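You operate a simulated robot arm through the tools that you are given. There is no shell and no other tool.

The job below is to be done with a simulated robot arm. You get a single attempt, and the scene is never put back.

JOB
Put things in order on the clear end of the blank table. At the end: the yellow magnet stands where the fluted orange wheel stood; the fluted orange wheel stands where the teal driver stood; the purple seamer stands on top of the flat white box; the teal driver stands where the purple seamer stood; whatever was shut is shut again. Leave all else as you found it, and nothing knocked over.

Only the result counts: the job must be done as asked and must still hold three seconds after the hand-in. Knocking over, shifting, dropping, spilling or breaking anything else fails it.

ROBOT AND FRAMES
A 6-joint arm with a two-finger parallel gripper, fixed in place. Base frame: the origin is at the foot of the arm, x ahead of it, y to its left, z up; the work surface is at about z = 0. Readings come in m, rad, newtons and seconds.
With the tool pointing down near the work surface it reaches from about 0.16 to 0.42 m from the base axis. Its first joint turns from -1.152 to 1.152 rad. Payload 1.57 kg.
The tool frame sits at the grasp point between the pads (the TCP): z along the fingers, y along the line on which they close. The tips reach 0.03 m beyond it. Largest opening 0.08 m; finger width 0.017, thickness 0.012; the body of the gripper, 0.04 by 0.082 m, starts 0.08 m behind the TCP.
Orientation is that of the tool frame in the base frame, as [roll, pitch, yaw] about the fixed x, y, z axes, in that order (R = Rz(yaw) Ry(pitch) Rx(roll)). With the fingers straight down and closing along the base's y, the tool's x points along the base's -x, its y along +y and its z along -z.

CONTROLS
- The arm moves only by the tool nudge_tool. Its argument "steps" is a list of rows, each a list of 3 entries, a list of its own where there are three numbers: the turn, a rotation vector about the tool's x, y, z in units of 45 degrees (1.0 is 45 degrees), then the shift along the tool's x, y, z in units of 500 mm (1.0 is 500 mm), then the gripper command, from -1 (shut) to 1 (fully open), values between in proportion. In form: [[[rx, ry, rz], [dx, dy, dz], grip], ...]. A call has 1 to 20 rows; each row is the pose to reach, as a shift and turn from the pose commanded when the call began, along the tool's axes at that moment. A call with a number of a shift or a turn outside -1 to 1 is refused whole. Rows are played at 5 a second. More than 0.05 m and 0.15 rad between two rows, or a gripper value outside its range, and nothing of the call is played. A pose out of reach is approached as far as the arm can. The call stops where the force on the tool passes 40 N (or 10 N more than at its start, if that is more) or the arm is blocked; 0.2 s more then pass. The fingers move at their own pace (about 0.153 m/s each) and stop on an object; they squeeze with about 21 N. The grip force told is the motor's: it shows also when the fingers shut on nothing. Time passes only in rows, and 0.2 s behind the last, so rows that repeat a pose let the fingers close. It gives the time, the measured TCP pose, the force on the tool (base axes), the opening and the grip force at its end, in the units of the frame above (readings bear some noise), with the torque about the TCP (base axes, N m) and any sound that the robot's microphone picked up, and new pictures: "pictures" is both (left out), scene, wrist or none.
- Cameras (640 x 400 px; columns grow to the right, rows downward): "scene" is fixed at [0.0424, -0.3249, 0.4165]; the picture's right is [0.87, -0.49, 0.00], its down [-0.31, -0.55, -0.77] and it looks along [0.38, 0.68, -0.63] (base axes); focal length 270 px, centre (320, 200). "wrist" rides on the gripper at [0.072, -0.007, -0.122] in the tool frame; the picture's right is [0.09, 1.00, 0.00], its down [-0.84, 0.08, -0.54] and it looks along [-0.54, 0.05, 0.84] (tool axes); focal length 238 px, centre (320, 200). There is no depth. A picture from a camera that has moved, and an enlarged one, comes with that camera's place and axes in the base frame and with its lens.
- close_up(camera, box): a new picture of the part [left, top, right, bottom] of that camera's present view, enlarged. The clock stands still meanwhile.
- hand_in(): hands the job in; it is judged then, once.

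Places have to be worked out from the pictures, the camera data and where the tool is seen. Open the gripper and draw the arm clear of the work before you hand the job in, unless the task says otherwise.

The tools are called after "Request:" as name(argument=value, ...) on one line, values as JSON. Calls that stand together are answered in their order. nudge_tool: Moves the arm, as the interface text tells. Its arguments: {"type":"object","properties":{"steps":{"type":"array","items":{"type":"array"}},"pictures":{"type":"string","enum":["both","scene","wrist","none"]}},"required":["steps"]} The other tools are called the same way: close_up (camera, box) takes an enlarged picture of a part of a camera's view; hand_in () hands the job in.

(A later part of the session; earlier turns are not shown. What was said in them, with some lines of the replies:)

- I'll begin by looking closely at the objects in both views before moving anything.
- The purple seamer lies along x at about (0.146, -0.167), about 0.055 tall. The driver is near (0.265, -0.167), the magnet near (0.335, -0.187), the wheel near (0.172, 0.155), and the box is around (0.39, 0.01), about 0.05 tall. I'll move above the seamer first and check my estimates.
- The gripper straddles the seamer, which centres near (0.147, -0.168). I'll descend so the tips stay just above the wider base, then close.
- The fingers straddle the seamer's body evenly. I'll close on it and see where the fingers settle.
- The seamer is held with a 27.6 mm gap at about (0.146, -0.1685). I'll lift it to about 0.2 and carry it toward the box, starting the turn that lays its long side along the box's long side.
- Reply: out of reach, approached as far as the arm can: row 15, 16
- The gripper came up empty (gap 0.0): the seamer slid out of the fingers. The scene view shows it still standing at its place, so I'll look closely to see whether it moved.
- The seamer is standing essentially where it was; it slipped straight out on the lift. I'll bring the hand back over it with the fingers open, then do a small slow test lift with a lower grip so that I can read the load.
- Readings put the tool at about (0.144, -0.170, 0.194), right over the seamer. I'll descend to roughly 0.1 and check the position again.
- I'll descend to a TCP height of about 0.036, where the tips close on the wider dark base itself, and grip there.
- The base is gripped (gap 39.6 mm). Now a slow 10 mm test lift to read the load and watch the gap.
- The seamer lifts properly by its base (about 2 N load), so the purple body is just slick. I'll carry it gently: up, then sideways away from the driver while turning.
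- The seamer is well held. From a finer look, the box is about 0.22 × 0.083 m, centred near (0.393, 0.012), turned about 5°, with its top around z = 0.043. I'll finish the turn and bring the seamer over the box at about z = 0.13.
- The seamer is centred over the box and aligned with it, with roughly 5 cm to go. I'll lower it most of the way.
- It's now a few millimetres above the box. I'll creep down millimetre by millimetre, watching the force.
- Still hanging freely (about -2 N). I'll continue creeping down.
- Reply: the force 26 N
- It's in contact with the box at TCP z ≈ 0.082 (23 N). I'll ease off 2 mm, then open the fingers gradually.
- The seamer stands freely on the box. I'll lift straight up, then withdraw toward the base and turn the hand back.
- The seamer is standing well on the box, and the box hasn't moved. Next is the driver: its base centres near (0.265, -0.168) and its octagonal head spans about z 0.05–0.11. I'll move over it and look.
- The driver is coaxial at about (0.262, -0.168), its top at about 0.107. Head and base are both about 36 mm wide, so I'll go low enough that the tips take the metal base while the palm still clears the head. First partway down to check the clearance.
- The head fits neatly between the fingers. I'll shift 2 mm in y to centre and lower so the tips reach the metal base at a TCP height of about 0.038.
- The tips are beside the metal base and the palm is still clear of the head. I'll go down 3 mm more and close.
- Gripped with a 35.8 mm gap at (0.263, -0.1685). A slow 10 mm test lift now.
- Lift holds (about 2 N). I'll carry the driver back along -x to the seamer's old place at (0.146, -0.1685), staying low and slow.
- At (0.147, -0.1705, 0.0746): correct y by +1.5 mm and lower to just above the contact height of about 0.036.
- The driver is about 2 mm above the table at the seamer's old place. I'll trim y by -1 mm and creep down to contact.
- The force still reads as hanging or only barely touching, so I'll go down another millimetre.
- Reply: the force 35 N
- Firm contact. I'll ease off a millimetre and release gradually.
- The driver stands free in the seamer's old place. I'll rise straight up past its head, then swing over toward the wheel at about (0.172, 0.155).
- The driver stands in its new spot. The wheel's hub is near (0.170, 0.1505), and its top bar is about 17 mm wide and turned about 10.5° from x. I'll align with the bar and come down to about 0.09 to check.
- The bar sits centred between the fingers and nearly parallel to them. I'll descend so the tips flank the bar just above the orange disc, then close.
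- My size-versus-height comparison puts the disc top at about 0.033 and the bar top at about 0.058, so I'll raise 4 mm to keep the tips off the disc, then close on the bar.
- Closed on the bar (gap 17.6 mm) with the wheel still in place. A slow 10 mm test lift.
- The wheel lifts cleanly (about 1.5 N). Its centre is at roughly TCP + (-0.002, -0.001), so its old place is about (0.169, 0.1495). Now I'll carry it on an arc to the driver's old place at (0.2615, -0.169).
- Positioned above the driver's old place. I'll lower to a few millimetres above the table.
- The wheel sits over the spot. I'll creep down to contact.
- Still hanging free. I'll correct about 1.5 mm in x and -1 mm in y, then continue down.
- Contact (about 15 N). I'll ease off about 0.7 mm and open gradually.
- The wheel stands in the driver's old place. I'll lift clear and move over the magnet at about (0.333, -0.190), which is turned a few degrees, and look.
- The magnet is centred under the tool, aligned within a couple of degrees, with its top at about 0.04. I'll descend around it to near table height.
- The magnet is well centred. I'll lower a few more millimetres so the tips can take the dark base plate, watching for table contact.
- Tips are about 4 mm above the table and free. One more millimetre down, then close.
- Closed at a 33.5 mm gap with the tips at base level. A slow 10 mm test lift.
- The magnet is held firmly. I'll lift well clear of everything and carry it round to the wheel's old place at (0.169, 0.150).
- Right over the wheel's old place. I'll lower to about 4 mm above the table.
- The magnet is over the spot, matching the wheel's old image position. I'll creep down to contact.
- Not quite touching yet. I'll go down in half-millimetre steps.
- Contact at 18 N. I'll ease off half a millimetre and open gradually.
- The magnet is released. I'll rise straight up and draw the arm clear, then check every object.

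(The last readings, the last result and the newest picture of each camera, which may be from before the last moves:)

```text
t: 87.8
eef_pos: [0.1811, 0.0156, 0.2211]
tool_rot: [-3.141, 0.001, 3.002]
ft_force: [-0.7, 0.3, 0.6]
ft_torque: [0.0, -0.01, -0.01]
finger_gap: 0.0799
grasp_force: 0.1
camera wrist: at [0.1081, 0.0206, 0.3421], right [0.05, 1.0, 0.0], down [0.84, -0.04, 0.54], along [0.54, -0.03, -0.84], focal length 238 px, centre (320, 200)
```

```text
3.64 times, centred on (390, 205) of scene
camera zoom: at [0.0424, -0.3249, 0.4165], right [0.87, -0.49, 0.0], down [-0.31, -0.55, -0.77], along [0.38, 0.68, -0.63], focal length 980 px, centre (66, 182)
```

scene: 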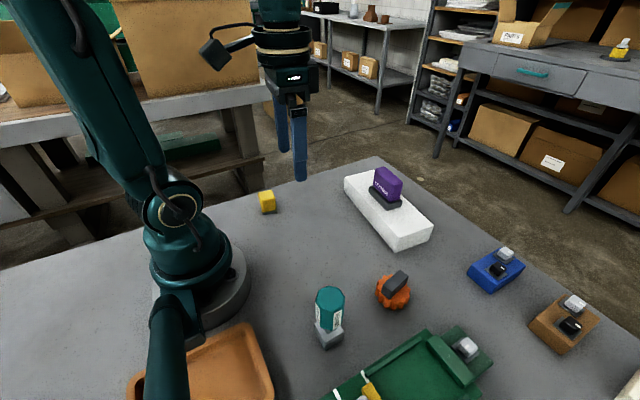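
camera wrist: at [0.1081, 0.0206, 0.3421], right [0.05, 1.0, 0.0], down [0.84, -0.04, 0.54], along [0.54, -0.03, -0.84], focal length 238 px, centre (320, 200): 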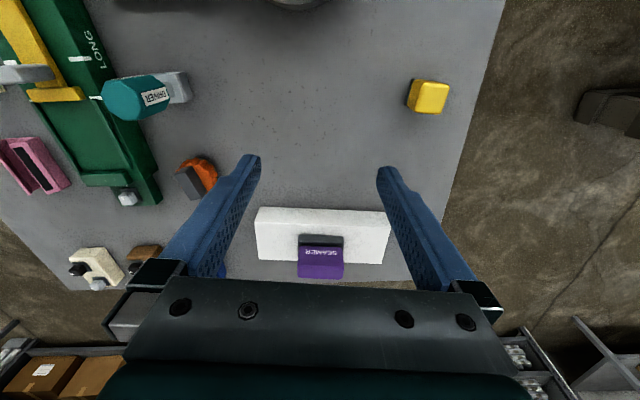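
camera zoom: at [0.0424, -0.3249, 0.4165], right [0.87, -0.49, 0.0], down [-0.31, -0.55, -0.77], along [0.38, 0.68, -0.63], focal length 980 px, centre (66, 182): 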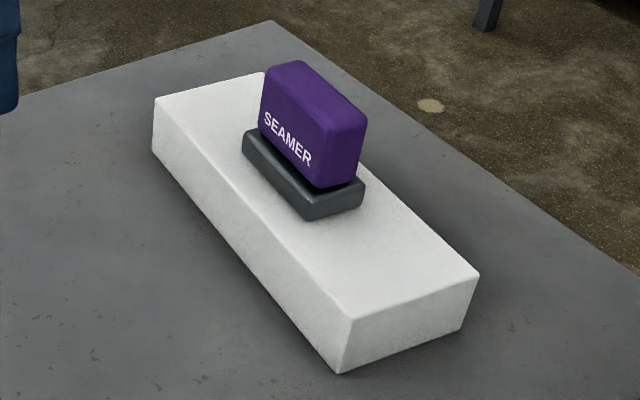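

All four pieces are upright in their target places. The box, the gadgets and the green machine look unchanged, nothing was opened, and the gripper is open and clear. I'm handing in.

Request:
hand_in()

```text
The job is handed in.
```

The job is handed in, and all four pieces are upright at their new places in the last pictures. I don't have the judging result.

| Piece | Where it stands now | Position (x, y) |
|---|---|---|
| Purple seamer | on top of the flat white box, near its middle, long side along the box's long side | about (0.387, 0.009) |
| Teal driver | where the seamer stood | about (0.147, -0.168) |
| Fluted orange wheel | where the driver stood | about (0.263, -0.169) |
| Yellow magnet | where the wheel stood | about (0.170, 0.150) |

- **Accuracy:** I judge the driver, wheel and magnet to be within about 2 to 5 mm of the old spots. The wheel and magnet are the least certain, because the cameras and the arm readings disagreed by a few millimetres there.
- **A slip:** the seamer slid out of the fingers on the first lift because its purple body is slick. It stayed standing and showed no shift I could see. I picked it up again by its base.
- **Rest of the scene:** the white box's corners match the earlier pictures, the green machine and the blue gadget look unchanged, and nothing was opened or knocked over. I saw nothing shut that needed opening, so there was nothing to close.

The gripper is open and the arm is clear of the work.
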